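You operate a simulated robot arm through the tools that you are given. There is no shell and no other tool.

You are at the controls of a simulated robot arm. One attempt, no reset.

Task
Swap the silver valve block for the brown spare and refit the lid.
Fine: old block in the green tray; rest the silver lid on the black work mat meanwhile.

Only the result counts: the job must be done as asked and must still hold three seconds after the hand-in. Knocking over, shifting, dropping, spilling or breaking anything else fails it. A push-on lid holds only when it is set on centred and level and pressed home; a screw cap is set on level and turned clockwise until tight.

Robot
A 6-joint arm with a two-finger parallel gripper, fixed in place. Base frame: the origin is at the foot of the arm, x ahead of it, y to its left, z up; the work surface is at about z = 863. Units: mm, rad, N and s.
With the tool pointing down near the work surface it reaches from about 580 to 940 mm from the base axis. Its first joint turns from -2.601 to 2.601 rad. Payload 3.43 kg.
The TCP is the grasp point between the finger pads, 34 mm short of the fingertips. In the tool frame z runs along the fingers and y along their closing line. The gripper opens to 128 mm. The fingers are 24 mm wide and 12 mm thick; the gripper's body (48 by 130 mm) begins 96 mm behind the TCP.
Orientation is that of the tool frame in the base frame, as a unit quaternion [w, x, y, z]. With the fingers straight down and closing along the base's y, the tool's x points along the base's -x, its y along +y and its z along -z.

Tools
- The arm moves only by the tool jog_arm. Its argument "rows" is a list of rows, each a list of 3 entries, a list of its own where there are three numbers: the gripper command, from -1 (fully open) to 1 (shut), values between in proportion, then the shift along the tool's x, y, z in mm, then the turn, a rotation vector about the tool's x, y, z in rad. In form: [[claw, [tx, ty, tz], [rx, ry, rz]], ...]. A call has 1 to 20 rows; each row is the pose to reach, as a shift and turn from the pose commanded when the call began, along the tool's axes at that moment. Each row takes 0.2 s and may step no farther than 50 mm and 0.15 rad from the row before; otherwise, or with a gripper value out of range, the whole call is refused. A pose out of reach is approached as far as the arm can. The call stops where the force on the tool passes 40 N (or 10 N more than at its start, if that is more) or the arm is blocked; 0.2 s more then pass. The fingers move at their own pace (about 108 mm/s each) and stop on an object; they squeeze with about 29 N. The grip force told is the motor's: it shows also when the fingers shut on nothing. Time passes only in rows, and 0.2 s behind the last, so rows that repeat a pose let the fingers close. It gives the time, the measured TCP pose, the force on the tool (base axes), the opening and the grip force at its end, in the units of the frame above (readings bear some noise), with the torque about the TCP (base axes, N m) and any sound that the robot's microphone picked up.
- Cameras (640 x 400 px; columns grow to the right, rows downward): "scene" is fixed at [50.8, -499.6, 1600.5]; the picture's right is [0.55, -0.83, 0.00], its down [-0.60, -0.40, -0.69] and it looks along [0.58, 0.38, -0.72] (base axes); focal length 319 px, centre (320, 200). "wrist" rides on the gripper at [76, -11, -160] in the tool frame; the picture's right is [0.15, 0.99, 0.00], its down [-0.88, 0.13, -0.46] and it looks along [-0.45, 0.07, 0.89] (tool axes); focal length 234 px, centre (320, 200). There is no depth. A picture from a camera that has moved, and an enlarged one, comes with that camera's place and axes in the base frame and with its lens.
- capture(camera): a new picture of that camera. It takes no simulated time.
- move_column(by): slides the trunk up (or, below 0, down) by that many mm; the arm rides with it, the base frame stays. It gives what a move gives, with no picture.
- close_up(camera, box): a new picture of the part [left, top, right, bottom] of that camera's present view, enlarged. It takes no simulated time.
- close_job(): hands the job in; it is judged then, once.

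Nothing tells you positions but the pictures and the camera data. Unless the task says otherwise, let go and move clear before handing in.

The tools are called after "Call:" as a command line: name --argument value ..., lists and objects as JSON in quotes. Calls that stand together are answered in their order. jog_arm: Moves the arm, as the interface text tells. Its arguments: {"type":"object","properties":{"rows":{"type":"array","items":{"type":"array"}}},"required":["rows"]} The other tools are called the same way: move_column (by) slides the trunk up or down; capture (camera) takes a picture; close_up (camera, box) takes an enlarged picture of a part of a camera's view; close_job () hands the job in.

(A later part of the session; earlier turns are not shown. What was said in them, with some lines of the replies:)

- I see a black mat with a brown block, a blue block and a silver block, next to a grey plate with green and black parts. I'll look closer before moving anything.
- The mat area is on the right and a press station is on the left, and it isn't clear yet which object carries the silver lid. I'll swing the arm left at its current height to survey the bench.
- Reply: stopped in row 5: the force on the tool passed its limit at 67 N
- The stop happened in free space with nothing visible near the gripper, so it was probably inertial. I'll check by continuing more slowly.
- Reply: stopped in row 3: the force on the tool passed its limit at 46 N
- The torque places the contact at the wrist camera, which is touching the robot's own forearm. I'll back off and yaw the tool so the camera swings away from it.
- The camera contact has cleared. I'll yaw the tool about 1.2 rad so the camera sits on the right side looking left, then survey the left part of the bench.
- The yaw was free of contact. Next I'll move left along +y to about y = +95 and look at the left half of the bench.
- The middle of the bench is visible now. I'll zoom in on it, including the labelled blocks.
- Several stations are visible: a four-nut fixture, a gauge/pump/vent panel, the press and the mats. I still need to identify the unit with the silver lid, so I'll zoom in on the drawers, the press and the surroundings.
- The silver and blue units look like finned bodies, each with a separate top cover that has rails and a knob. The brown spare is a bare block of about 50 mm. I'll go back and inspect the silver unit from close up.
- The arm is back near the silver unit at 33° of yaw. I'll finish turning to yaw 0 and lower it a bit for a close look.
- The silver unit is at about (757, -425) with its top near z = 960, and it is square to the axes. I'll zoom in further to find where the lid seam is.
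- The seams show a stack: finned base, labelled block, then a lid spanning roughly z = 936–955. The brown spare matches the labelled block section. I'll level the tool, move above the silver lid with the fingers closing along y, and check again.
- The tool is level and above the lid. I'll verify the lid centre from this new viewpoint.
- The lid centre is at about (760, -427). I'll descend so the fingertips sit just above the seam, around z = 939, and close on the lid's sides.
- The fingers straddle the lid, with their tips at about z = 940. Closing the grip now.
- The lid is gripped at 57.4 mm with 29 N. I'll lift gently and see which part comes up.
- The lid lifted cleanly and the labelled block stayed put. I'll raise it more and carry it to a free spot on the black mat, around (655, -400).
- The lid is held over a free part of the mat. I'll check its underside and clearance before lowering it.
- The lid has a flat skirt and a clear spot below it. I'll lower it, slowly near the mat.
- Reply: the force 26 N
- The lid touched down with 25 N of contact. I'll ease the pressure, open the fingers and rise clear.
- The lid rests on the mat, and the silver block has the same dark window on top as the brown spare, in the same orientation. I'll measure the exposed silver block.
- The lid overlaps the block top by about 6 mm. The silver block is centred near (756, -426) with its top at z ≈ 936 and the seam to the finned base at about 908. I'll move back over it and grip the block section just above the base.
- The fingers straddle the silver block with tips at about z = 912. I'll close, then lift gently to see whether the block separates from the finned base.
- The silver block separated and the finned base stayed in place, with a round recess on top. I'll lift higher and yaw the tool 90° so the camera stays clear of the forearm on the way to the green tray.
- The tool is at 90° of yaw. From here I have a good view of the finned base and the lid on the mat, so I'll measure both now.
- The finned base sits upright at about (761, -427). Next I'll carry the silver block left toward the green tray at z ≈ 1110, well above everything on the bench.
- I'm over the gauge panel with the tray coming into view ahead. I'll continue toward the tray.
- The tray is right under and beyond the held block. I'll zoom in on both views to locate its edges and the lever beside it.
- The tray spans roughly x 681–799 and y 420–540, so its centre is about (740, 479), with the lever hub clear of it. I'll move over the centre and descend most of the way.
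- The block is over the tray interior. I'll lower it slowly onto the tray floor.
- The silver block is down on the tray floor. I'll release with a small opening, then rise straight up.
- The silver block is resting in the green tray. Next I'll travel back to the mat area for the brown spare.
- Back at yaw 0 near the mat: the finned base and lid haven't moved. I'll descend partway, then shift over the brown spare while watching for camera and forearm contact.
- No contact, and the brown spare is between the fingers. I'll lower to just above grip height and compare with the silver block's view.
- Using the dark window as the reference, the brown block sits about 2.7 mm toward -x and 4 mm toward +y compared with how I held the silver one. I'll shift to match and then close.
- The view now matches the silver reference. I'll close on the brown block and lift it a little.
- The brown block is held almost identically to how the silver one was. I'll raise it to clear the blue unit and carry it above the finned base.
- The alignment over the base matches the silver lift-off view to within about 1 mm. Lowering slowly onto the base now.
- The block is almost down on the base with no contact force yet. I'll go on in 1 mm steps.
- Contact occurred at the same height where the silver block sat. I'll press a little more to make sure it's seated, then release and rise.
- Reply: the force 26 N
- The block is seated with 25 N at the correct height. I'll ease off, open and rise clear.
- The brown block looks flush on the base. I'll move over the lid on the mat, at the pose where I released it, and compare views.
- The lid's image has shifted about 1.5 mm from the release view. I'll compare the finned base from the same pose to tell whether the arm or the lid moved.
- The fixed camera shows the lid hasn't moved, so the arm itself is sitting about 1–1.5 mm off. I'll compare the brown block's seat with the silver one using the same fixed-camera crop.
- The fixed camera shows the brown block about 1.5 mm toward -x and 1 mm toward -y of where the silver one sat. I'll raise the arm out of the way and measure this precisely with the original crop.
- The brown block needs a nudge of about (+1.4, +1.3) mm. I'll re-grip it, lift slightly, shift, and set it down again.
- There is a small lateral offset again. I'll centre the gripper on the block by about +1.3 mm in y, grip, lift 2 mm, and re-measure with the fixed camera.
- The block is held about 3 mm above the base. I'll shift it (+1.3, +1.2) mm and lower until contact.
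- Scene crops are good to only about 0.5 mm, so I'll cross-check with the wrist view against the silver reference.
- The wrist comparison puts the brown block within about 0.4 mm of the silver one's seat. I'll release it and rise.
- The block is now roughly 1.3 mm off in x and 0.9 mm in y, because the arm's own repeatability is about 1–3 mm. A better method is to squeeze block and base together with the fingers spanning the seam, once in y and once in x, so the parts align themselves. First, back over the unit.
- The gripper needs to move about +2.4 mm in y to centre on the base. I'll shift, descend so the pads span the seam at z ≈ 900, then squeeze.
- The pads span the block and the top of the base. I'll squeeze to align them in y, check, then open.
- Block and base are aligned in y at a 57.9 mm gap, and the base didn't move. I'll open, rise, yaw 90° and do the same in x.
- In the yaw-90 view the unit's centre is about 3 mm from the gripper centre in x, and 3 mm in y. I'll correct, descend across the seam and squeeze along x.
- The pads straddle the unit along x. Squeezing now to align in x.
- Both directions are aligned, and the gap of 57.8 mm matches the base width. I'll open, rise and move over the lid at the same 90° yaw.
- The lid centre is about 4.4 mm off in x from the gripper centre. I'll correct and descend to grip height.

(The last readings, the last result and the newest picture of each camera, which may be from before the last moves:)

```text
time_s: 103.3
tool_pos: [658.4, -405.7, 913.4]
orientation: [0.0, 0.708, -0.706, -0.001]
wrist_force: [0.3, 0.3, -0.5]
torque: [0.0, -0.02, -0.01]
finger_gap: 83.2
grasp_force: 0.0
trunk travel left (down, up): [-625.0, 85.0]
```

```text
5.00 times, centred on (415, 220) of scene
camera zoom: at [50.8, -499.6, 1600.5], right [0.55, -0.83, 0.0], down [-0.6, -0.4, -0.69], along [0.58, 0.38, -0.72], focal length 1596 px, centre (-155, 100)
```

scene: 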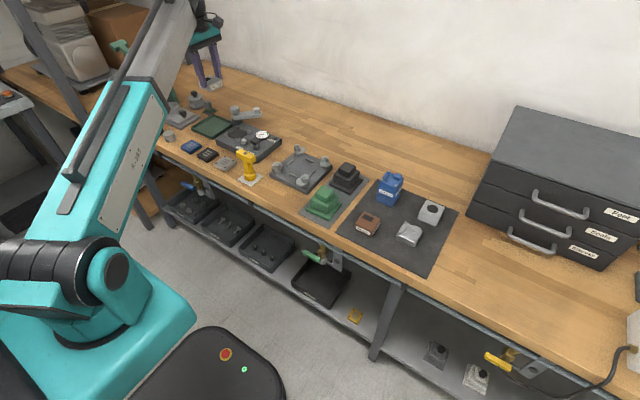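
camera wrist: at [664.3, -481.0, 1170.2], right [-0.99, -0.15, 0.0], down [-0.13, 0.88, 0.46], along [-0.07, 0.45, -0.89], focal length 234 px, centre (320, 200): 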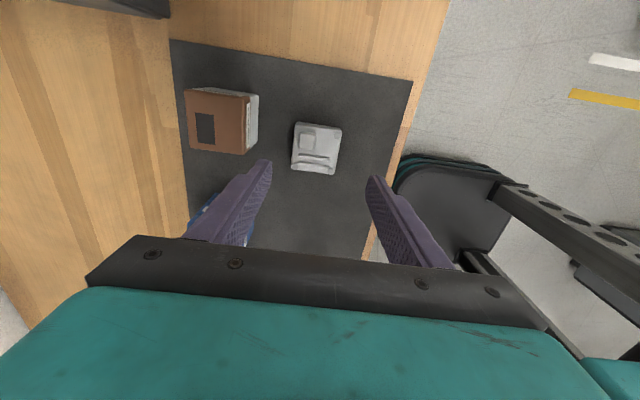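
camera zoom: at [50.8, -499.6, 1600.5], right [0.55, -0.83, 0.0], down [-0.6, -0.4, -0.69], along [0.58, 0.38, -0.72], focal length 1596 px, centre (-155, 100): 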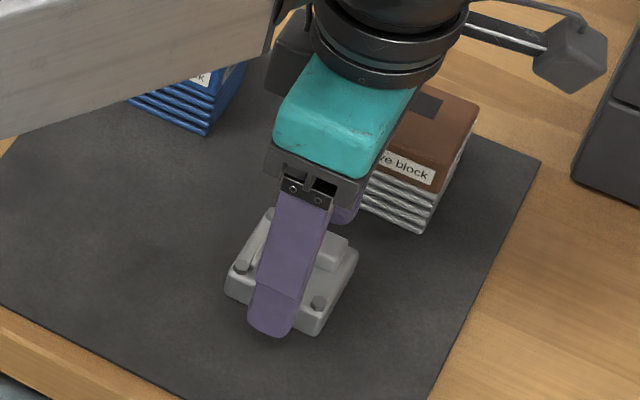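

The lid is centred between the fingers to within about 1.3 mm. I'll fine-tune, close on it, and lift.

Call:
jog_arm --rows '[[-0.3, [0, 1.2, 1], [0, 0, 0]], [0.05, [0, 1.2, 1], [0, 0, 0]], [0.1, [0, 1.2, 1], [0, 0, 0]], [1, [0, 1.2, 1], [0, 0, 0]], [1, [0, 1.2, 1], [0, 0, 0]], [1, [0, 1.2, 1], [0, 0, 0]], [1, [0, 1.2, -3], [0, 0, 0]], [1, [0, 1.2, -15], [0, 0, 0]], [1, [0, 1.2, -40], [0, 0, 0]], [1, [0, 1.2, -70], [0, 0, 0]], [1, [0, 1.2, -88], [0, 0, 0]], [1, [0, 1.2, -90], [0, 0, 0]]]'

Call:
close_up --camera "wrist" --box '[230, 110, 410, 240]'

Call:
close_up --camera "scene" --box '[375, 150, 475, 250]'

```text
time_s: 105.9
tool_pos: [659.0, -404.6, 1004.2]
orientation: [0.001, 0.708, -0.706, -0.001]
wrist_force: [-0.5, -0.1, -1.7]
torque: [-0.03, 0.0, 0.02]
finger_gap: 57.6
grasp_force: 29.1
trunk travel left (down, up): [-625.0, 85.0]
```

```text
3.08 times, centred on (320, 175) of wrist
camera zoom: at [670.0, -482.2, 1162.7], right [-0.99, -0.15, 0.0], down [-0.13, 0.88, 0.46], along [-0.07, 0.45, -0.89], focal length 720 px, centre (320, 277)
```

zoom: 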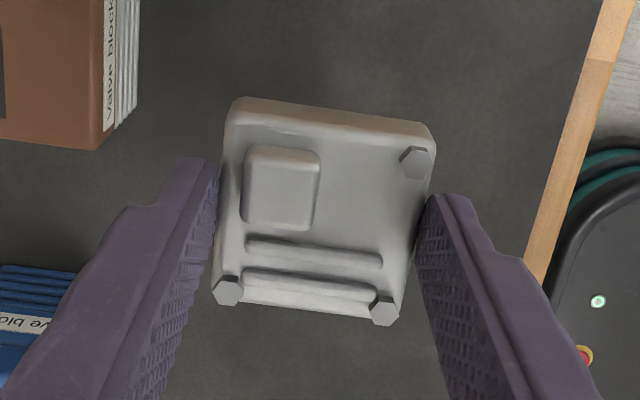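

```text
4.00 times, centred on (425, 200) of scene
camera zoom: at [50.8, -499.6, 1600.5], right [0.55, -0.83, 0.0], down [-0.6, -0.4, -0.69], along [0.58, 0.38, -0.72], focal length 1276 px, centre (-100, 200)
```

zoom: 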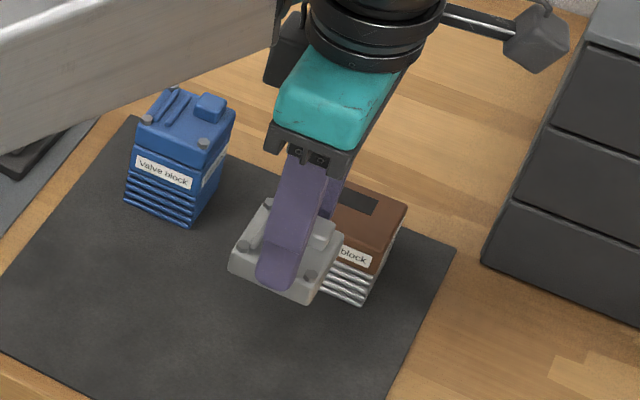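

The lid is held squarely. I'll carry it over the brown block with about 25 mm of clearance and check the alignment.

Call:
jog_arm --rows '[[1, [0, 0, -6], [0, 0, 0]], [1, [3, -12, -10], [0, 0, 0]], [1, [8, -38, -10], [0, 0, 0]], [1, [14, -68, -10], [0, 0, 0]], [1, [19, -93, -10], [0, 0, 0]], [1, [21, -104, -10], [0, 0, 0]], [1, [21, -104, 0], [0, 0, 0]], [1, [21, -104, 10], [0, 0, 0]], [1, [21, -104, 13], [0, 0, 0]], [1, [21, -104, 13], [0, 0, 0]]]'

Call:
close_up --camera "wrist" --box '[230, 110, 410, 240]'

Call:
close_up --camera "scene" --box '[415, 180, 460, 228]'

```text
time_s: 108.1
tool_pos: [762.6, -425.2, 991.2]
orientation: [0.0, 0.708, -0.706, -0.001]
wrist_force: [0.1, 0.0, -2.7]
torque: [0.0, 0.0, -0.01]
finger_gap: 57.5
grasp_force: 29.3
trunk travel left (down, up): [-625.0, 85.0]
```

```text
3.08 times, centred on (320, 175) of wrist
camera zoom: at [774.7, -502.6, 1149.9], right [-0.99, -0.15, 0.0], down [-0.13, 0.88, 0.46], along [-0.07, 0.45, -0.89], focal length 720 px, centre (320, 277)
```

zoom: 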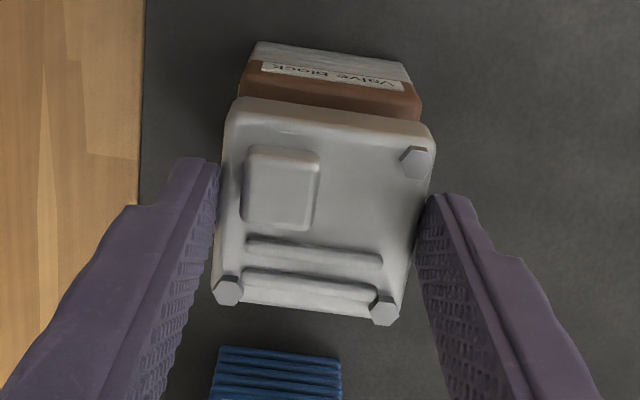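

```text
8.33 times, centred on (438, 204) of scene
camera zoom: at [50.8, -499.6, 1600.5], right [0.55, -0.83, 0.0], down [-0.6, -0.4, -0.69], along [0.58, 0.38, -0.72], focal length 2659 px, centre (-659, 167)
```

zoom: 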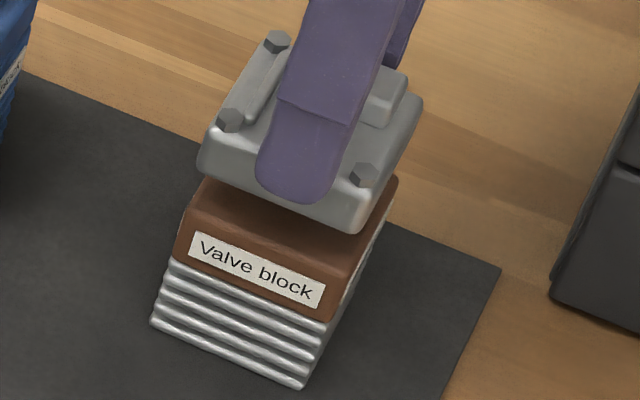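

The lid looks roughly centred over the block. I'll lower it to just above the block top so I can compare the edges directly.

Call:
jog_arm --rows '[[1, [0, 0, 4], [0, 0, 0]], [1, [0, 0, 8], [0, 0, 0]], [1, [0, 0, 10], [0, 0, 0]], [1, [0, 0, 10], [0, 0, 0]]]'

Call:
close_up --camera "wrist" --box '[230, 110, 410, 240]'

Call:
close_up --camera "scene" --box '[415, 180, 460, 228]'

Call:
close_up --camera "scene" --box '[420, 188, 450, 218]'

```text
time_s: 109.1
tool_pos: [762.4, -426.3, 979.4]
orientation: [0.001, 0.708, -0.706, 0.0]
wrist_force: [-0.6, 0.4, -1.6]
torque: [-0.01, -0.04, 0.02]
finger_gap: 57.3
grasp_force: 28.7
trunk travel left (down, up): [-625.0, 85.0]
```

```text
3.08 times, centred on (320, 175) of wrist
camera zoom: at [773.7, -502.1, 1138.3], right [-0.99, -0.15, 0.0], down [-0.13, 0.88, 0.46], along [-0.07, 0.45, -0.89], focal length 720 px, centre (320, 277)
```

zoom: 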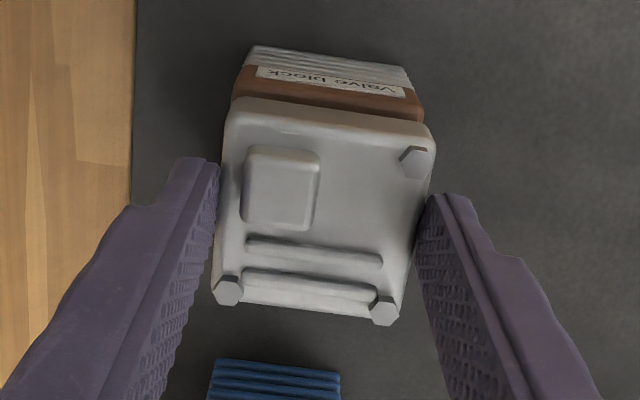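

```text
8.33 times, centred on (438, 204) of scene
camera zoom: at [50.8, -499.6, 1600.5], right [0.55, -0.83, 0.0], down [-0.6, -0.4, -0.69], along [0.58, 0.38, -0.72], focal length 2659 px, centre (-659, 167)
```

zoom: 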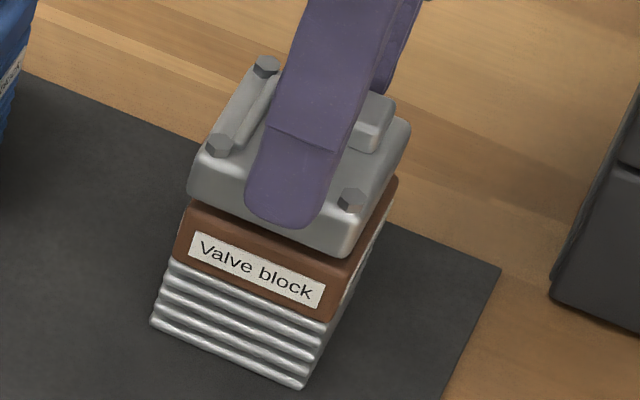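

```text
13.33 times, centred on (435, 203) of scene
camera zoom: at [50.8, -499.6, 1600.5], right [0.55, -0.83, 0.0], down [-0.6, -0.4, -0.69], along [0.58, 0.38, -0.72], focal length 4255 px, centre (-1213, 160)
```

zoom: 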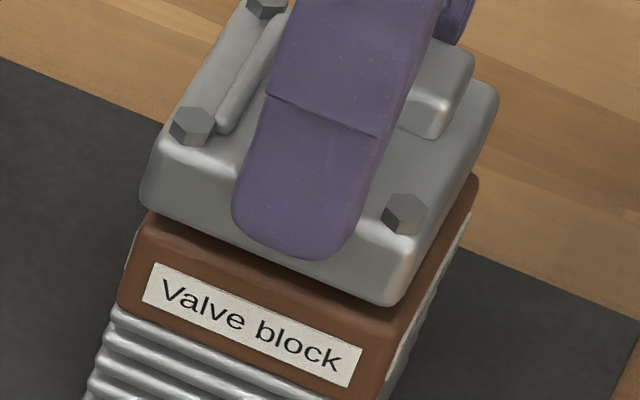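

Both views agree the lid is about 1.6 mm short in x and 2.7 mm too far in +y relative to the block. I'll correct while hovering and re-check.

Call:
jog_arm --rows '[[1, [1.3, -0.8, 0], [0, 0, 0]], [1, [2.7, -1.6, 0], [0, 0, 0]], [1, [2.7, -1.6, 0], [0, 0, 0]]]'

Call:
close_up --camera "wrist" --box '[230, 110, 410, 240]'

Call:
close_up --camera "scene" --box '[415, 180, 460, 228]'

Call:
close_up --camera "scene" --box '[420, 188, 450, 218]'

```text
time_s: 109.9
tool_pos: [764.4, -427.2, 980.8]
orientation: [0.0, 0.708, -0.706, -0.001]
wrist_force: [-0.5, 0.9, -2.3]
torque: [0.02, 0.02, -0.02]
finger_gap: 57.6
grasp_force: 29.3
trunk travel left (down, up): [-625.0, 85.0]
```

```text
3.08 times, centred on (320, 175) of wrist
camera zoom: at [775.4, -504.7, 1139.1], right [-0.99, -0.15, 0.0], down [-0.13, 0.88, 0.46], along [-0.07, 0.45, -0.89], focal length 720 px, centre (320, 277)
```

zoom: 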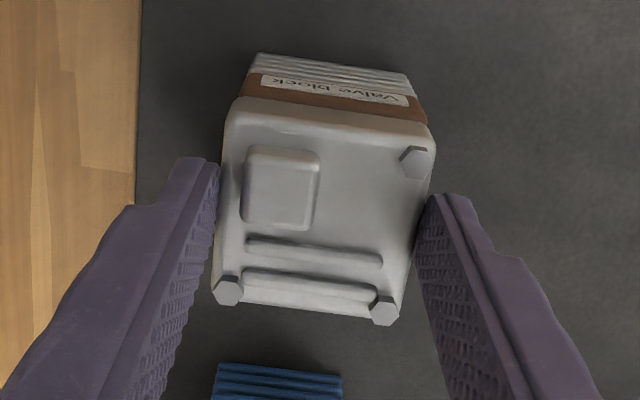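

```text
8.33 times, centred on (438, 204) of scene
camera zoom: at [50.8, -499.6, 1600.5], right [0.55, -0.83, 0.0], down [-0.6, -0.4, -0.69], along [0.58, 0.38, -0.72], focal length 2659 px, centre (-659, 167)
```

zoom: 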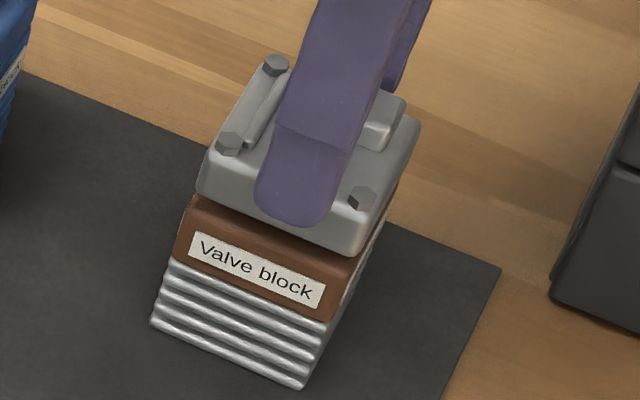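

```text
13.33 times, centred on (435, 203) of scene
camera zoom: at [50.8, -499.6, 1600.5], right [0.55, -0.83, 0.0], down [-0.6, -0.4, -0.69], along [0.58, 0.38, -0.72], focal length 4255 px, centre (-1213, 160)
```

zoom: 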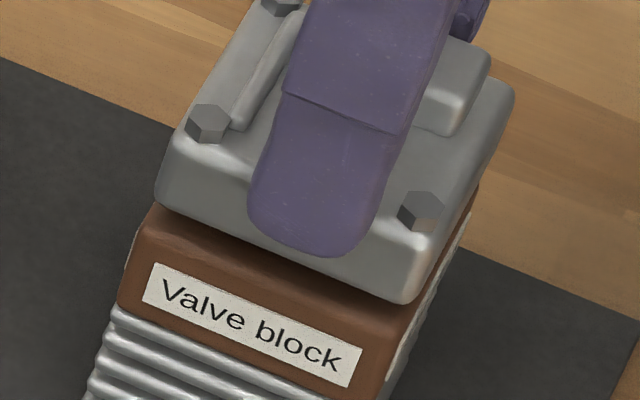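

The lid now lines up with the block in both views to within about 0.5 mm. I'll lower it gently until contact.

Call:
jog_arm --rows '[[1, [0, 0.4, 1], [0, 0, 0]], [1, [0, 0.4, 2], [0, 0, 0]], [1, [0, 0.4, 3], [0, 0, 0]], [1, [0, 0.4, 4], [0, 0, 0]]]'

Call:
close_up --camera "scene" --box '[420, 188, 450, 218]'

Call:
close_up --camera "wrist" --box '[230, 110, 410, 240]'

```text
time_s: 110.9
tool_pos: [764.6, -428.5, 975.6]
orientation: [0.0, 0.709, -0.705, 0.0]
wrist_force: [1.0, 0.4, -0.8]
torque: [0.03, -0.01, -0.03]
finger_gap: 57.6
grasp_force: 28.8
trunk travel left (down, up): [-625.0, 85.0]
```

```text
13.33 times, centred on (435, 203) of scene
camera zoom: at [50.8, -499.6, 1600.5], right [0.55, -0.83, 0.0], down [-0.6, -0.4, -0.69], along [0.58, 0.38, -0.72], focal length 4255 px, centre (-1213, 160)
```

zoom: 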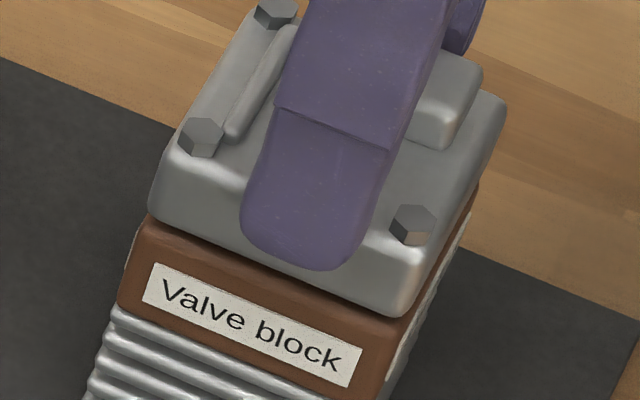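

```text
3.08 times, centred on (320, 175) of wrist
camera zoom: at [775.0, -504.3, 1135.2], right [-0.99, -0.15, 0.0], down [-0.13, 0.88, 0.46], along [-0.07, 0.45, -0.89], focal length 720 px, centre (320, 277)
```

zoom: 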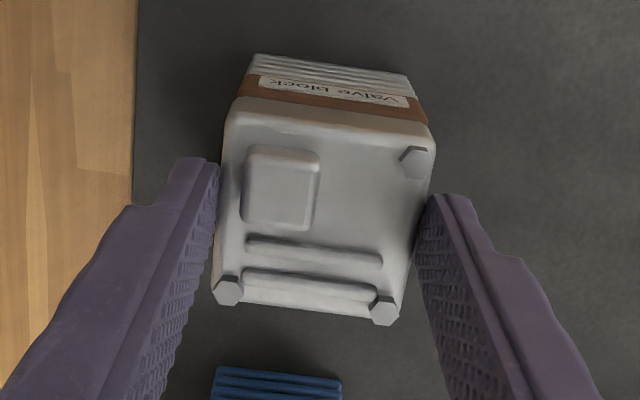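

The edges line up. Continuing down in 1 mm steps until the lid touches.

Call:
jog_arm --rows '[[1, [0, 0, 1], [0, 0, 0]], [1, [0, 0, 2], [0, 0, 0]]]'

Call:
close_up --camera "scene" --box '[420, 188, 450, 218]'

```text
time_s: 111.5
tool_pos: [764.7, -426.9, 976.6]
orientation: [0.0, 0.708, -0.706, 0.0]
wrist_force: [0.7, -0.4, 0.9]
torque: [0.06, 0.0, 0.0]
finger_gap: 57.5
grasp_force: 28.9
trunk travel left (down, up): [-625.0, 85.0]
```

```text
13.33 times, centred on (435, 203) of scene
camera zoom: at [50.8, -499.6, 1600.5], right [0.55, -0.83, 0.0], down [-0.6, -0.4, -0.69], along [0.58, 0.38, -0.72], focal length 4255 px, centre (-1213, 160)
```

zoom: 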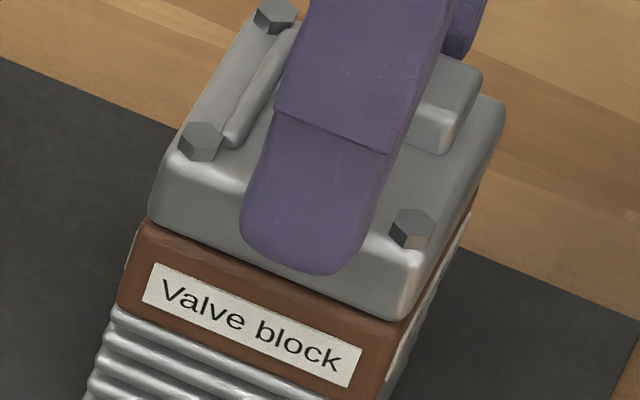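

The lid is resting lightly on the block. Before pressing home I'll release, lower the pads across the lid/block seam and squeeze in x so lid and block self-align.

Call:
jog_arm --rows '[[0.05, [0, 0, 0], [0, 0, 0]], [-0.1, [0, 0, 0], [0, 0, 0]], [-0.1, [0, 0, 0], [0, 0, 0]], [-0.1, [0, 0, 6], [0, 0, 0]], [-0.1, [0, 0, 13], [0, 0, 0]], [-0.1, [0, 0, 19], [0, 0, 0]], [-0.1, [0, 0, 20], [0, 0, 0]], [0, [0, 0, 20], [0, 0, 0]], [0.05, [0, 0, 20], [0, 0, 0]], [0.1, [0, 0, 20], [0, 0, 0]], [1, [0, 0, 20], [0, 0, 0]], [1, [0, 0, 20], [0, 0, 0]], [1, [0, 0, 20], [0, 0, 0]]]'

Call:
close_up --camera "scene" --box '[415, 180, 460, 228]'

Call:
close_up --camera "wrist" --box '[230, 110, 410, 240]'

```text
time_s: 114.3
tool_pos: [764.0, -428.2, 955.9]
orientation: [0.001, 0.708, -0.706, -0.001]
wrist_force: [-1.8, -0.1, 0.6]
torque: [-0.07, 0.04, -0.02]
finger_gap: 57.8
grasp_force: 29.1
trunk travel left (down, up): [-625.0, 85.0]
```

```text
8.33 times, centred on (438, 204) of scene
camera zoom: at [50.8, -499.6, 1600.5], right [0.55, -0.83, 0.0], down [-0.6, -0.4, -0.69], along [0.58, 0.38, -0.72], focal length 2659 px, centre (-659, 167)
```

zoom: 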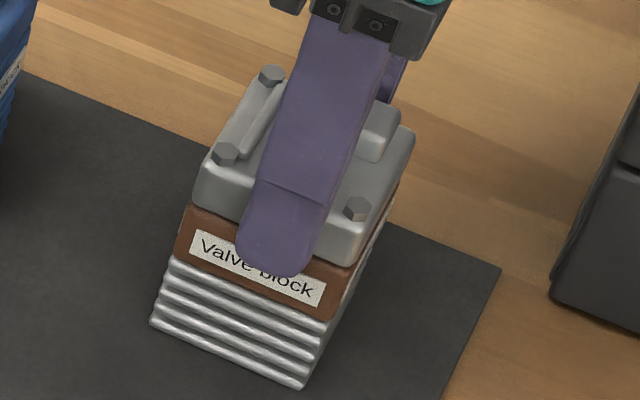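

```text
3.08 times, centred on (320, 175) of wrist
camera zoom: at [775.4, -504.7, 1114.2], right [-0.99, -0.15, 0.0], down [-0.13, 0.88, 0.46], along [-0.07, 0.45, -0.89], focal length 720 px, centre (320, 277)
```

zoom: 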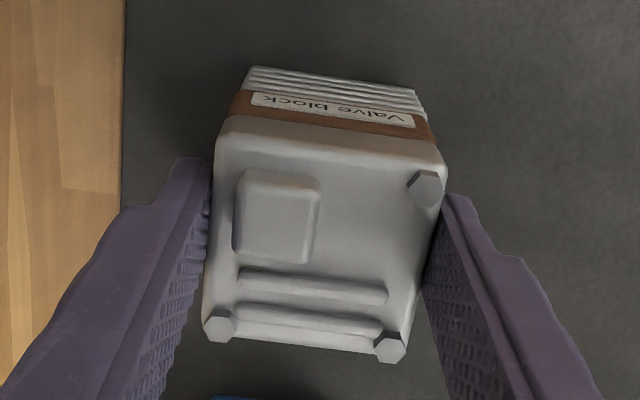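

The lid, block and base are aligned in x, and the lid bolts match the original picture's height. I'll re-grip just the lid by its sides and press it home.

Call:
jog_arm --rows '[[0.05, [0, 0, 0], [0, 0, 0]], [-0.1, [0, 0, 0], [0, 0, 0]], [-0.1, [0, 0, 0], [0, 0, 0]], [-0.1, [0, 0, -8], [0, 0, 0]], [-0.1, [0, 0, -16], [0, 0, 0]], [-0.1, [0, 0, -18], [0, 0, 0]], [0, [0, 0, -18], [0, 0, 0]], [0.05, [0, 0, -18], [0, 0, 0]], [1, [0, 0, -18], [0, 0, 0]], [1, [0, 0, -18], [0, 0, 0]], [1, [0, 0, -18], [0, 0, 0]]]'

Call:
close_up --camera "scene" --box '[415, 180, 460, 228]'

```text
time_s: 116.7
tool_pos: [763.9, -428.0, 973.9]
orientation: [0.001, 0.709, -0.705, -0.001]
wrist_force: [-0.5, -0.3, 0.3]
torque: [0.0, 0.02, 0.03]
finger_gap: 57.4
grasp_force: 28.8
trunk travel left (down, up): [-625.0, 85.0]
```

```text
8.33 times, centred on (438, 204) of scene
camera zoom: at [50.8, -499.6, 1600.5], right [0.55, -0.83, 0.0], down [-0.6, -0.4, -0.69], along [0.58, 0.38, -0.72], focal length 2659 px, centre (-659, 167)
```

zoom: 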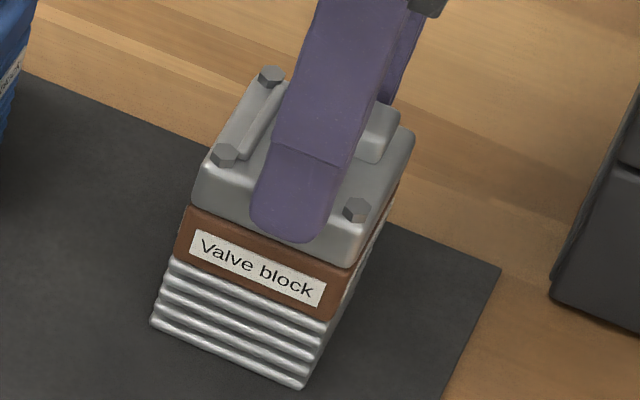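

The lid is gripped squarely. Pressing down progressively now.

Call:
jog_arm --rows '[[1, [0, 0, 1], [0, 0, 0]], [1, [0, 0, 2], [0, 0, 0]], [1, [0, 0, 3], [0, 0, 0]], [1, [0, 0, 3.5], [0, 0, 0]], [1, [0, 0, 3.5], [0, 0, 0]]]'

Call:
close_up --camera "scene" --box '[415, 180, 460, 228]'

```text
time_s: 117.9
tool_pos: [762.9, -427.0, 971.4]
orientation: [0.001, 0.708, -0.706, 0.001]
wrist_force: [4.6, -5.7, 24.1]
torque: [-0.26, -0.16, -0.02]
finger_gap: 57.6
grasp_force: 29.2
trunk travel left (down, up): [-625.0, 85.0]
```

```text
8.33 times, centred on (438, 204) of scene
camera zoom: at [50.8, -499.6, 1600.5], right [0.55, -0.83, 0.0], down [-0.6, -0.4, -0.69], along [0.58, 0.38, -0.72], focal length 2659 px, centre (-659, 167)
```

zoom: 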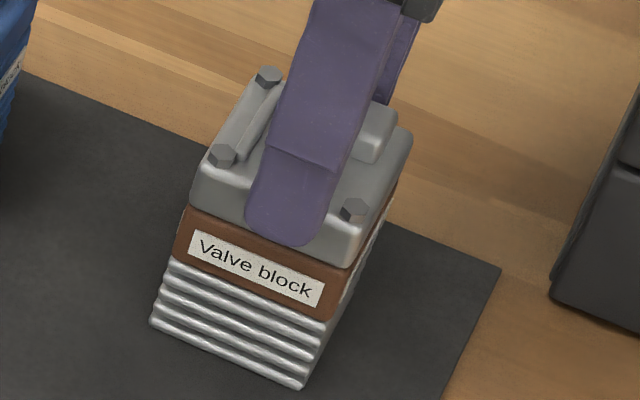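

There's 24 N of press with a little side load. I'll trim the lateral command to cancel the side force and press a bit harder.

Call:
jog_arm --rows '[[1, [0.5, -0.4, 0], [0, 0, 0]], [1, [1, -0.8, 0], [0, 0, 0]], [1, [1, -0.8, 0.8], [0, 0, 0]], [1, [1, -0.8, 1.5], [0, 0, 0]], [1, [1, -0.8, 1.5], [0, 0, 0]]]'

Call:
close_up --camera "scene" --box '[415, 180, 460, 228]'

Call:
close_up --camera "wrist" --box '[230, 110, 410, 240]'

```text
time_s: 119.1
tool_pos: [763.1, -427.6, 969.7]
orientation: [0.0, 0.708, -0.706, 0.0]
wrist_force: [-2.4, 3.9, 23.1]
torque: [0.24, 0.08, 0.05]
finger_gap: 57.4
grasp_force: 29.2
trunk travel left (down, up): [-625.0, 85.0]
```

```text
8.33 times, centred on (438, 204) of scene
camera zoom: at [50.8, -499.6, 1600.5], right [0.55, -0.83, 0.0], down [-0.6, -0.4, -0.69], along [0.58, 0.38, -0.72], focal length 2659 px, centre (-659, 167)
```

zoom: 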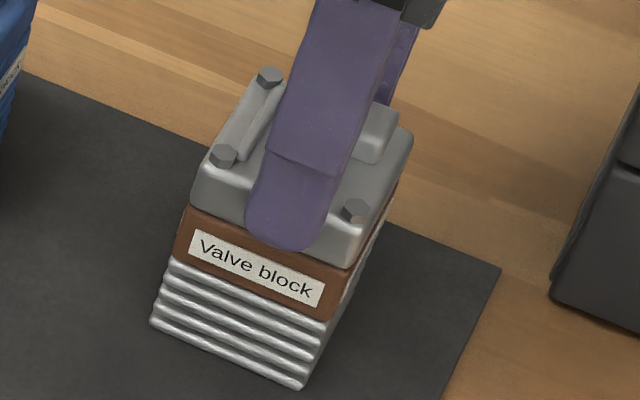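

```text
3.08 times, centred on (320, 175) of wrist
camera zoom: at [774.3, -504.4, 1127.9], right [-0.99, -0.15, 0.0], down [-0.13, 0.88, 0.46], along [-0.07, 0.45, -0.89], focal length 720 px, centre (320, 277)
```

zoom: 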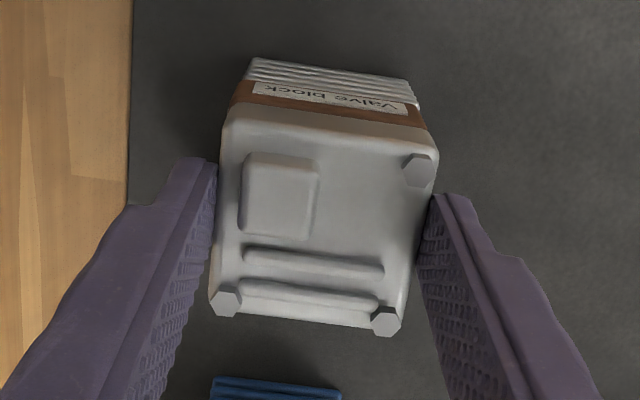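

The pads slip at about 24 N, which limits pressing through the side grip. I'll release, rise, close the fingers and press from above on the lid's centre for more force.

Call:
jog_arm --rows '[[1, [0, 0, -1.5], [0, 0, 0]], [1, [0, 0, -3], [0, 0, 0]], [0.05, [0, 0, -3], [0, 0, 0]], [-0.1, [0, 0, -3], [0, 0, 0]], [-0.1, [0, 0, -3], [0, 0, 0]], [-0.1, [0, 0, -15], [0, 0, 0]], [-0.1, [0, 0, -35], [0, 0, 0]], [-0.1, [0, 0, -55], [0, 0, 0]], [0.5, [0, 0, -60], [0, 0, 0]], [1, [0, 0, -60], [0, 0, 0]], [1, [0, 0, -60], [0, 0, 0]], [1, [0, 0, -60], [0, 0, 0]]]'

Call:
close_up --camera "scene" --box '[415, 180, 460, 228]'

Call:
close_up --camera "wrist" --box '[230, 90, 410, 220]'

```text
time_s: 121.7
tool_pos: [762.7, -428.8, 1027.7]
orientation: [0.0, 0.708, -0.706, -0.001]
wrist_force: [0.3, -0.7, 0.4]
torque: [-0.01, 0.0, -0.01]
finger_gap: 0.1
grasp_force: 29.5
trunk travel left (down, up): [-625.0, 85.0]
```

```text
8.33 times, centred on (438, 204) of scene
camera zoom: at [50.8, -499.6, 1600.5], right [0.55, -0.83, 0.0], down [-0.6, -0.4, -0.69], along [0.58, 0.38, -0.72], focal length 2659 px, centre (-659, 167)
```

zoom: 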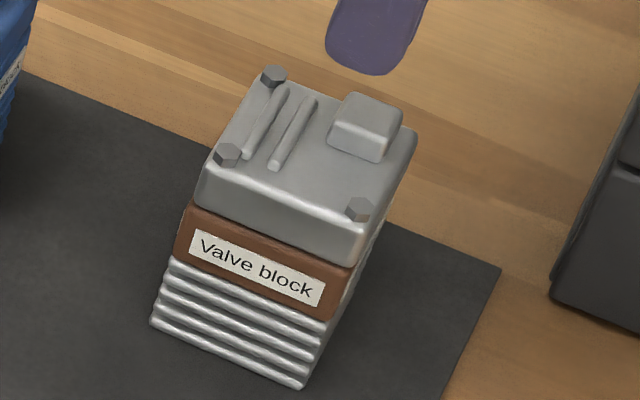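

```text
3.08 times, centred on (320, 155) of wrist
camera zoom: at [775.2, -506.0, 1186.3], right [-0.99, -0.15, 0.0], down [-0.13, 0.88, 0.46], along [-0.07, 0.45, -0.89], focal length 720 px, centre (320, 338)
```

zoom: 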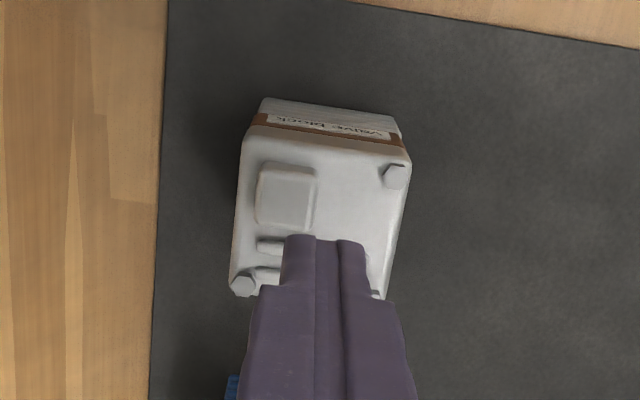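

The lid sits squarely on the brown block in the fixed view. I'll bring the closed fingertips down near its centre, over the knob's inner part.

Call:
jog_arm --rows '[[1, [2, -2, 5], [0, 0, 0]], [1, [4, -4, 12], [0, 0, 0]], [1, [4, -4, 18], [0, 0, 0]], [1, [4, -4, 22], [0, 0, 0]], [1, [4, -4, 24], [0, 0, 0]]]'

Call:
close_up --camera "scene" --box '[415, 180, 460, 228]'

Call:
close_up --camera "wrist" --box '[230, 90, 410, 220]'

```text
time_s: 122.9
tool_pos: [767.2, -431.8, 1004.8]
orientation: [0.0, 0.708, -0.706, -0.001]
wrist_force: [0.2, 0.3, 0.1]
torque: [-0.03, -0.02, -0.01]
finger_gap: 0.1
grasp_force: 28.8
trunk travel left (down, up): [-625.0, 85.0]
```

```text
8.33 times, centred on (438, 204) of scene
camera zoom: at [50.8, -499.6, 1600.5], right [0.55, -0.83, 0.0], down [-0.6, -0.4, -0.69], along [0.58, 0.38, -0.72], focal length 2659 px, centre (-659, 167)
```

zoom: 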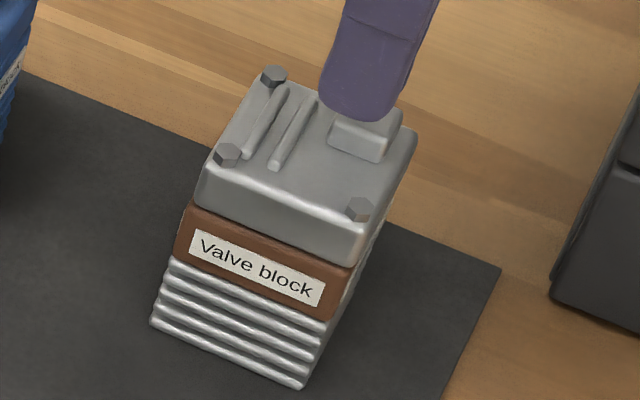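

```text
3.08 times, centred on (320, 155) of wrist
camera zoom: at [779.9, -508.6, 1162.3], right [-0.99, -0.15, 0.0], down [-0.13, 0.88, 0.46], along [-0.07, 0.45, -0.89], focal length 720 px, centre (320, 338)
```

zoom: 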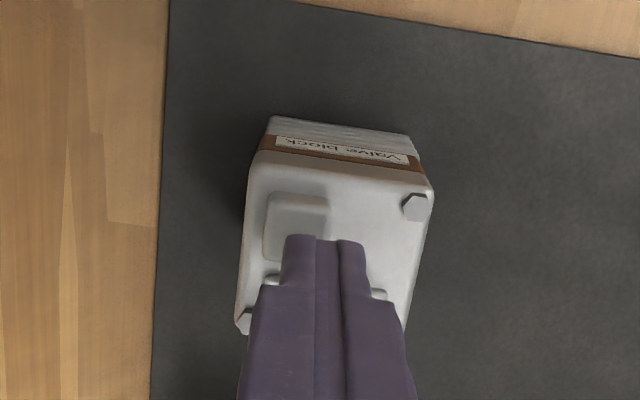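

The fingertips are just above the knob. Stepping down until contact.

Call:
jog_arm --rows '[[1, [0, 0, 1], [0, 0, 0]], [1, [0, 0, 2], [0, 0, 0]], [1, [0, 0, 3], [0, 0, 0]], [1, [0, 0, 4], [0, 0, 0]]]'

```text
time_s: 123.9
tool_pos: [768.6, -432.8, 1001.0]
orientation: [0.001, 0.708, -0.706, -0.001]
wrist_force: [0.9, -0.4, 1.0]
torque: [-0.01, 0.02, -0.02]
finger_gap: 0.2
grasp_force: 29.2
trunk travel left (down, up): [-625.0, 85.0]
```

Call:
jog_arm --rows '[[1, [0, 0, 1], [0, 0, 0]], [1, [0, 0, 2], [0, 0, 0]], [1, [0, 0, 3], [0, 0, 0]]]'

Call:
close_up --camera "scene" --box '[415, 180, 460, 228]'

```text
time_s: 124.7
tool_pos: [768.1, -430.8, 996.3]
orientation: [0.001, 0.709, -0.705, 0.0]
wrist_force: [-1.3, -0.1, 0.2]
torque: [-0.04, -0.01, 0.0]
finger_gap: 0.1
grasp_force: 29.0
trunk travel left (down, up): [-625.0, 85.0]
```

```text
8.33 times, centred on (438, 204) of scene
camera zoom: at [50.8, -499.6, 1600.5], right [0.55, -0.83, 0.0], down [-0.6, -0.4, -0.69], along [0.58, 0.38, -0.72], focal length 2659 px, centre (-659, 167)
```

zoom: 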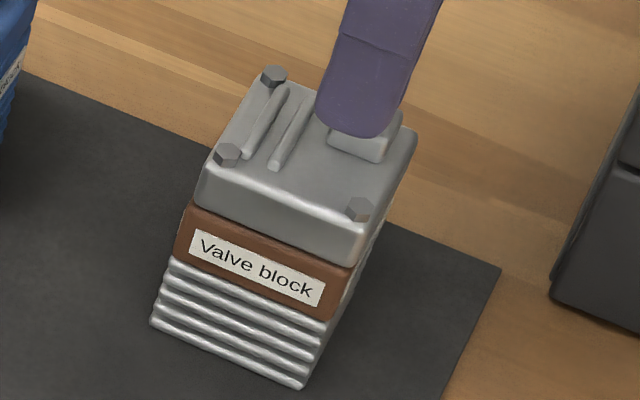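

No contact yet, so I'll keep stepping down.

Call:
jog_arm --rows '[[1, [0, 0, 1], [0, 0, 0]], [1, [0, 0, 2], [0, 0, 0]], [1, [0, 0, 3], [0, 0, 0]]]'

```text
time_s: 125.5
tool_pos: [768.2, -433.5, 993.5]
orientation: [0.0, 0.708, -0.706, 0.0]
wrist_force: [0.2, 0.2, 2.1]
torque: [0.0, -0.03, -0.02]
finger_gap: 0.0
grasp_force: 29.2
trunk travel left (down, up): [-625.0, 85.0]
```

Call:
jog_arm --rows '[[1, [0, 0, 1], [0, 0, 0]], [1, [0, 0, 2], [0, 0, 0]]]'

Call:
close_up --camera "scene" --box '[415, 180, 460, 228]'

```text
time_s: 126.1
tool_pos: [768.0, -432.9, 993.1]
orientation: [0.0, 0.708, -0.706, 0.002]
wrist_force: [0.5, -4.0, 18.8]
torque: [-0.11, -0.06, -0.02]
finger_gap: 0.0
grasp_force: 29.0
trunk travel left (down, up): [-625.0, 85.0]
```

```text
8.33 times, centred on (438, 204) of scene
camera zoom: at [50.8, -499.6, 1600.5], right [0.55, -0.83, 0.0], down [-0.6, -0.4, -0.69], along [0.58, 0.38, -0.72], focal length 2659 px, centre (-659, 167)
```

zoom: 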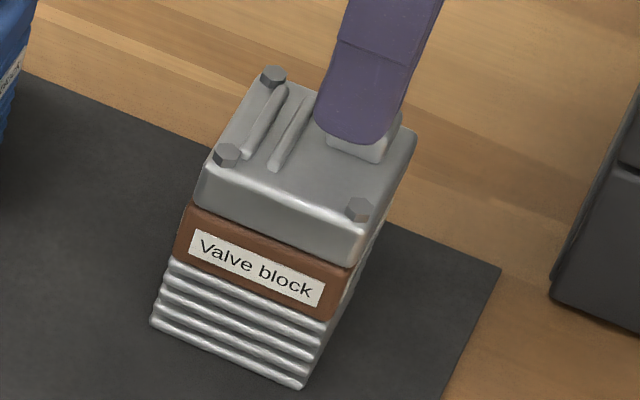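

There's contact at 19 N on the knob and the lid hasn't shifted. I'll press further to around 35 N.

Call:
jog_arm --rows '[[1, [0.3, 0, 0.6], [0, 0, 0]], [1, [0.5, 0, 1.2], [0, 0, 0]], [1, [0.6, 0, 1.8], [0, 0, 0]], [1, [0.6, 0, 1.8], [0, 0, 0]]]'

Call:
close_up --camera "scene" --box '[415, 180, 460, 228]'

```text
time_s: 127.1
tool_pos: [768.8, -432.7, 993.4]
orientation: [0.0, 0.708, -0.706, 0.003]
wrist_force: [7.6, -4.3, 38.6]
torque: [-0.17, -0.31, -0.04]
finger_gap: 0.1
grasp_force: 29.0
trunk travel left (down, up): [-625.0, 85.0]
```

```text
8.33 times, centred on (438, 204) of scene
camera zoom: at [50.8, -499.6, 1600.5], right [0.55, -0.83, 0.0], down [-0.6, -0.4, -0.69], along [0.58, 0.38, -0.72], focal length 2659 px, centre (-659, 167)
```

zoom: 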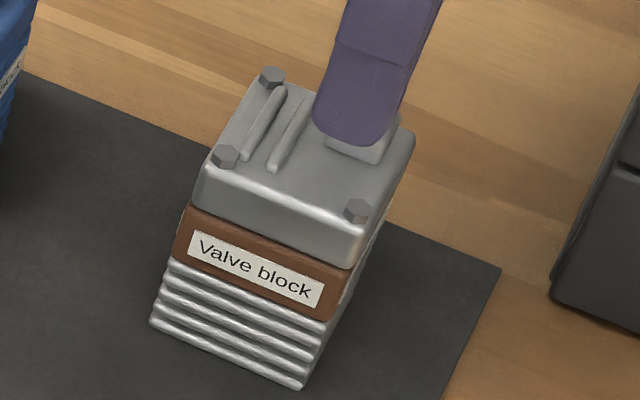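

The press reached 38.6 N and the stack stayed stable. I'll ease off, retreat upward and inspect the alignment.

Call:
jog_arm --rows '[[1, [0.3, 0, -1], [0, 0, 0]], [1, [0, 0, -3], [0, 0, 0]], [1, [0, 0, -6], [0, 0, 0]], [1, [0, 0, -15], [0, 0, 0]], [1, [0, 0, -35], [0, 0, 0]], [1, [0, 0, -60], [0, 0, 0]], [0.5, [0, 0, -85], [0, 0, 0]], [0, [0, 0, -100], [0, 0, 0]], [-0.3, [0, 0, -105], [0, 0, 0]]]'

Call:
close_up --camera "scene" --box '[415, 180, 460, 228]'

Call:
close_up --camera "scene" --box '[420, 188, 450, 218]'

Call:
close_up --camera "wrist" --box '[260, 80, 370, 180]'

```text
time_s: 129.1
tool_pos: [768.4, -433.2, 1095.2]
orientation: [0.001, 0.708, -0.706, 0.0]
wrist_force: [-0.1, 0.0, 0.2]
torque: [0.0, -0.02, -0.02]
finger_gap: 83.2
grasp_force: 0.2
trunk travel left (down, up): [-625.0, 85.0]
```

```text
8.33 times, centred on (438, 204) of scene
camera zoom: at [50.8, -499.6, 1600.5], right [0.55, -0.83, 0.0], down [-0.6, -0.4, -0.69], along [0.58, 0.38, -0.72], focal length 2659 px, centre (-659, 167)
```

zoom: 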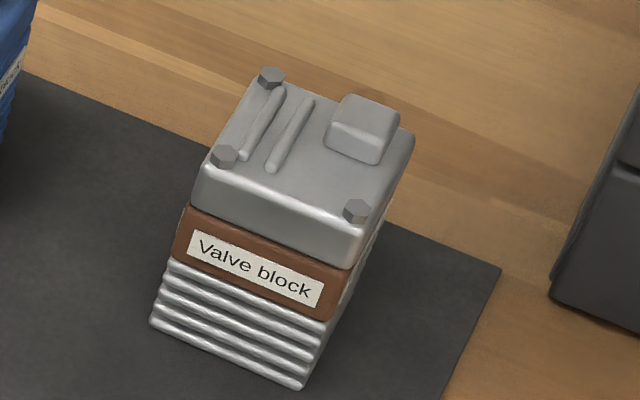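

```text
13.33 times, centred on (435, 203) of scene
camera zoom: at [50.8, -499.6, 1600.5], right [0.55, -0.83, 0.0], down [-0.6, -0.4, -0.69], along [0.58, 0.38, -0.72], focal length 4255 px, centre (-1213, 160)
```

zoom: 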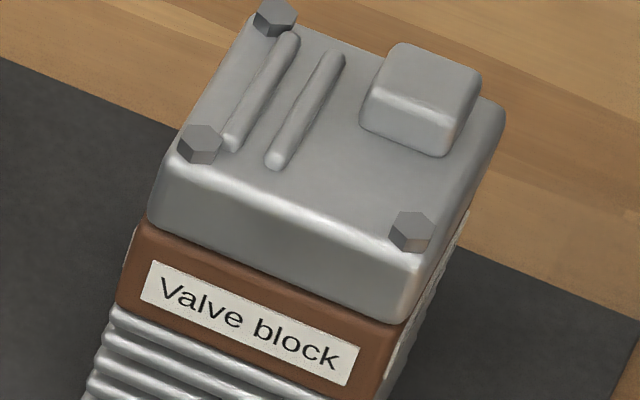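

```text
4.00 times, centred on (315, 130) of wrist
camera zoom: at [779.8, -511.1, 1254.0], right [-0.99, -0.15, 0.0], down [-0.13, 0.88, 0.46], along [-0.07, 0.45, -0.89], focal length 937 px, centre (340, 480)
```

zoom: 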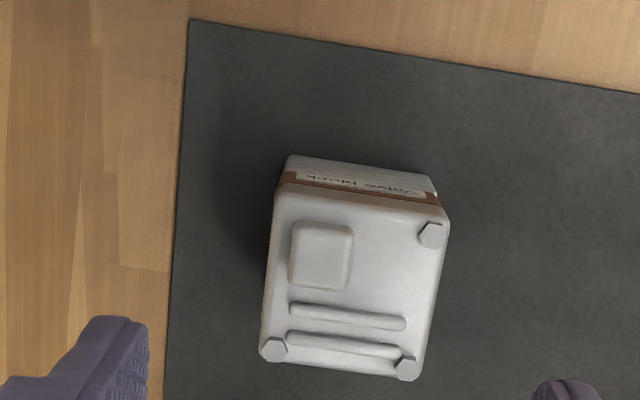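

The stack looks flush in both views. I'll turn back to yaw 0 to check the remaining lateral direction (y) from above.

Call:
jog_arm --rows '[[-0.3, [0, 0, 0], [0, 0, 0.1]], [-0.3, [0, 0, 0], [0, 0, 0.24]], [-0.3, [0, 0, 0], [0, 0, 0.38]], [-0.3, [0, 0, 0], [0, 0, 0.52]], [-0.3, [0, 0, 0], [0, 0, 0.66]], [-0.3, [0, 0, 0], [0, 0, 0.8]], [-0.3, [0, 0, 0], [0, 0, 0.94]], [-0.3, [0, 0, 0], [0, 0, 1.08]], [-0.3, [0, 0, 0], [0, 0, 1.22]], [-0.3, [0, 0, 0], [0, 0, 1.36]], [-0.3, [0, 0, 0], [0, 0, 1.48]], [-0.3, [0, 0, 0], [0, 0, 1.571]], [-0.3, [0, 10, 0], [0, 0, 1.571]], [-0.3, [10, 10, 0], [0, 0, 1.571]]]'

Call:
capture --camera "wrist"

Call:
close_up --camera "wrist" --box '[280, 100, 370, 190]'

Call:
capture --camera "scene"

```text
time_s: 132.1
tool_pos: [759.0, -443.8, 1093.3]
orientation: [-0.001, -0.001, 1.0, 0.0]
wrist_force: [-0.2, -0.3, 0.3]
torque: [-0.02, -0.02, -0.01]
finger_gap: 83.3
grasp_force: 0.1
trunk travel left (down, up): [-625.0, 85.0]
```

```text
taken
camera wrist: at [683.1, -456.7, 1252.9], right [-0.15, 0.99, 0.0], down [0.88, 0.13, 0.45], along [0.45, 0.07, -0.89], focal length 234 px, centre (320, 200)
```

wrist: 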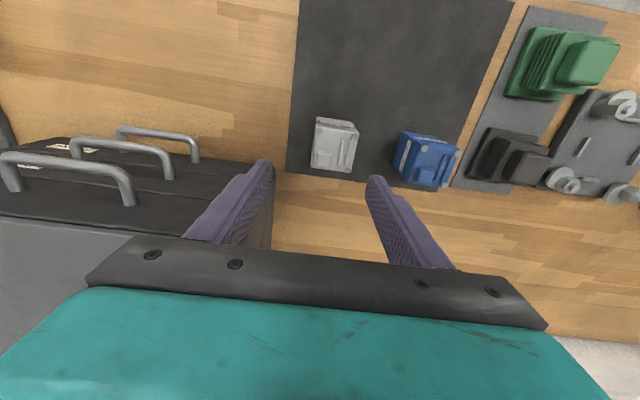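

```text
4.44 times, centred on (325, 145) of wrist
camera zoom: at [683.1, -456.7, 1252.9], right [-0.15, 0.99, 0.0], down [0.88, 0.13, 0.45], along [0.45, 0.07, -0.89], focal length 1041 px, centre (298, 444)
```

zoom: 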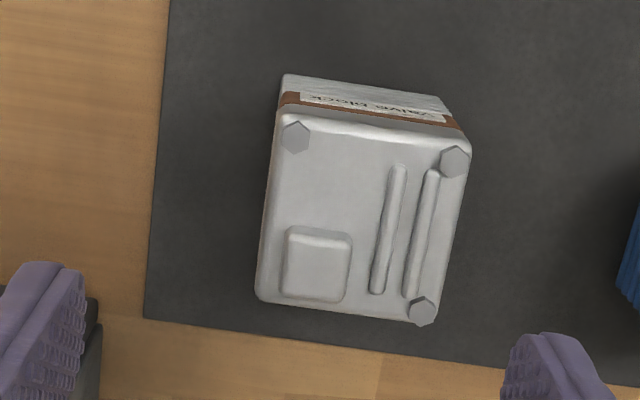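

```text
taken
```

scene: 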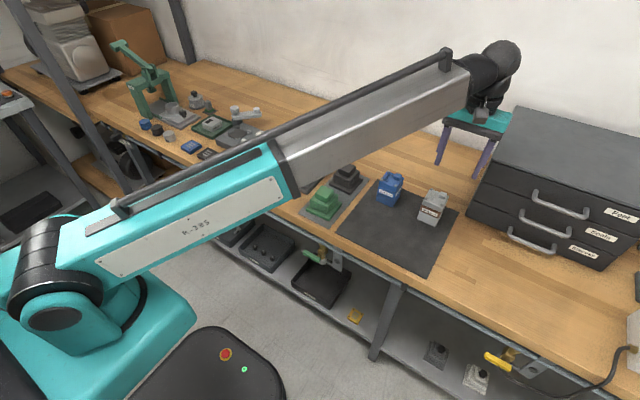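

Everything looks aligned: lid over brown block over finned base, with the silver block in the green tray. I'll move clear to the start pose and take a last look at both places.

Call:
jog_arm --rows '[[-0.3, [5, 0, -10], [0, 0, 0]], [-0.3, [20, 0, -30], [0, 0, 0]], [-0.3, [40, 0, -50], [0, 0, 0]], [-0.3, [60, 0, -65], [0, 0, 0]], [-0.3, [70, 0, -68], [0, 0, 0]], [-0.3, [72, 0, -68], [0, 0, 0]], [-0.3, [72, 0, -68], [0, 0, 0]]]'

Call:
close_up --camera "scene" --box '[150, 70, 290, 170]'

Call:
close_up --camera "scene" --box '[360, 170, 460, 240]'

Call:
capture --camera "wrist"

```text
time_s: 133.7
tool_pos: [687.2, -443.5, 1161.4]
orientation: [-0.001, -0.002, 1.0, 0.0]
wrist_force: [0.0, 0.5, 0.4]
torque: [-0.06, 0.01, 0.0]
finger_gap: 83.2
grasp_force: 0.1
trunk travel left (down, up): [-625.0, 85.0]
```

```text
4.00 times, centred on (220, 120) of scene
camera zoom: at [50.8, -499.6, 1600.5], right [0.55, -0.83, 0.0], down [-0.6, -0.4, -0.69], along [0.58, 0.38, -0.72], focal length 1276 px, centre (720, 520)
```

zoom: 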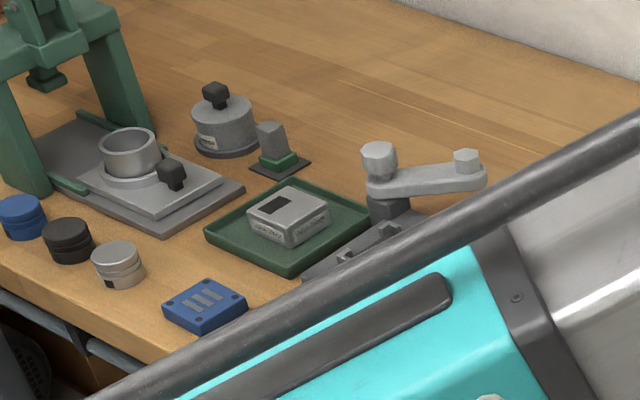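

```text
5.71 times, centred on (410, 205) of scene
camera zoom: at [50.8, -499.6, 1600.5], right [0.55, -0.83, 0.0], down [-0.6, -0.4, -0.69], along [0.58, 0.38, -0.72], focal length 1824 px, centre (-194, 171)
```

zoom: 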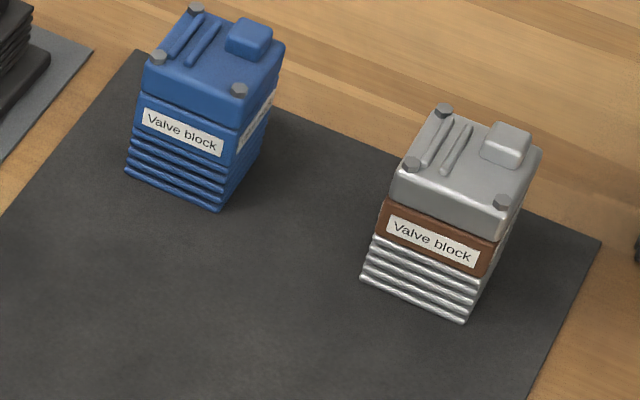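

```text
taken
camera wrist: at [611.0, -456.7, 1320.6], right [-0.15, 0.99, 0.0], down [0.88, 0.13, 0.45], along [0.45, 0.07, -0.89], focal length 234 px, centre (320, 200)
```

wrist: 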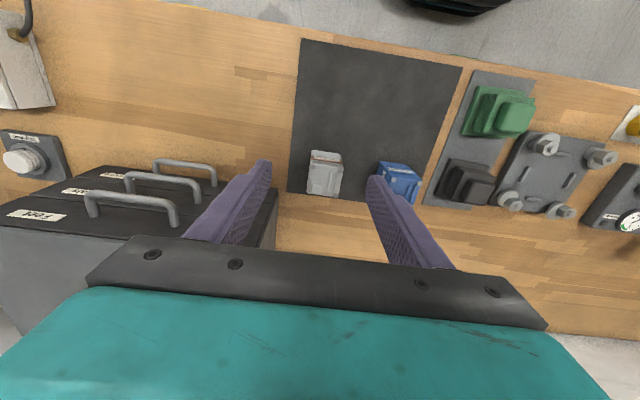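

The brown block is on the finned base with the silver lid refitted flush and pressed. The old silver block lies in the green tray, nothing else moved, and the arm is clear. Handing in.

Call:
close_job

```text
The job is handed in.
```

I handed the job in with the brown spare fitted and the silver lid back on, but I got no confirmation that the lid latched.

- **Brown spare:** it sits on the silver finned base in the same orientation as the old block. I squeezed block and base together in both directions, so they line up to within about a millimetre.
- **Silver lid:** it rested on the black mat during the swap. I refitted it over the brown block and pressed it at about 24 N through a side grip, then at 38.6 N from above on its knob. There was no click, and I did not pull on the lid to test it. In the pictures it looks flush, at its original height, and centred to about a millimetre.
- **Old silver block:** it lies flat in the green tray.
- **Other effects:** the finned base shifted about 1.5 mm while I aligned the parts. In the last pictures I saw nothing else out of place. Early on, the wrist camera twice pressed against the robot's own forearm, which stopped the move both times. I then turned the gripper so the camera stayed clear.

The gripper was open and clear of everything at hand-in.
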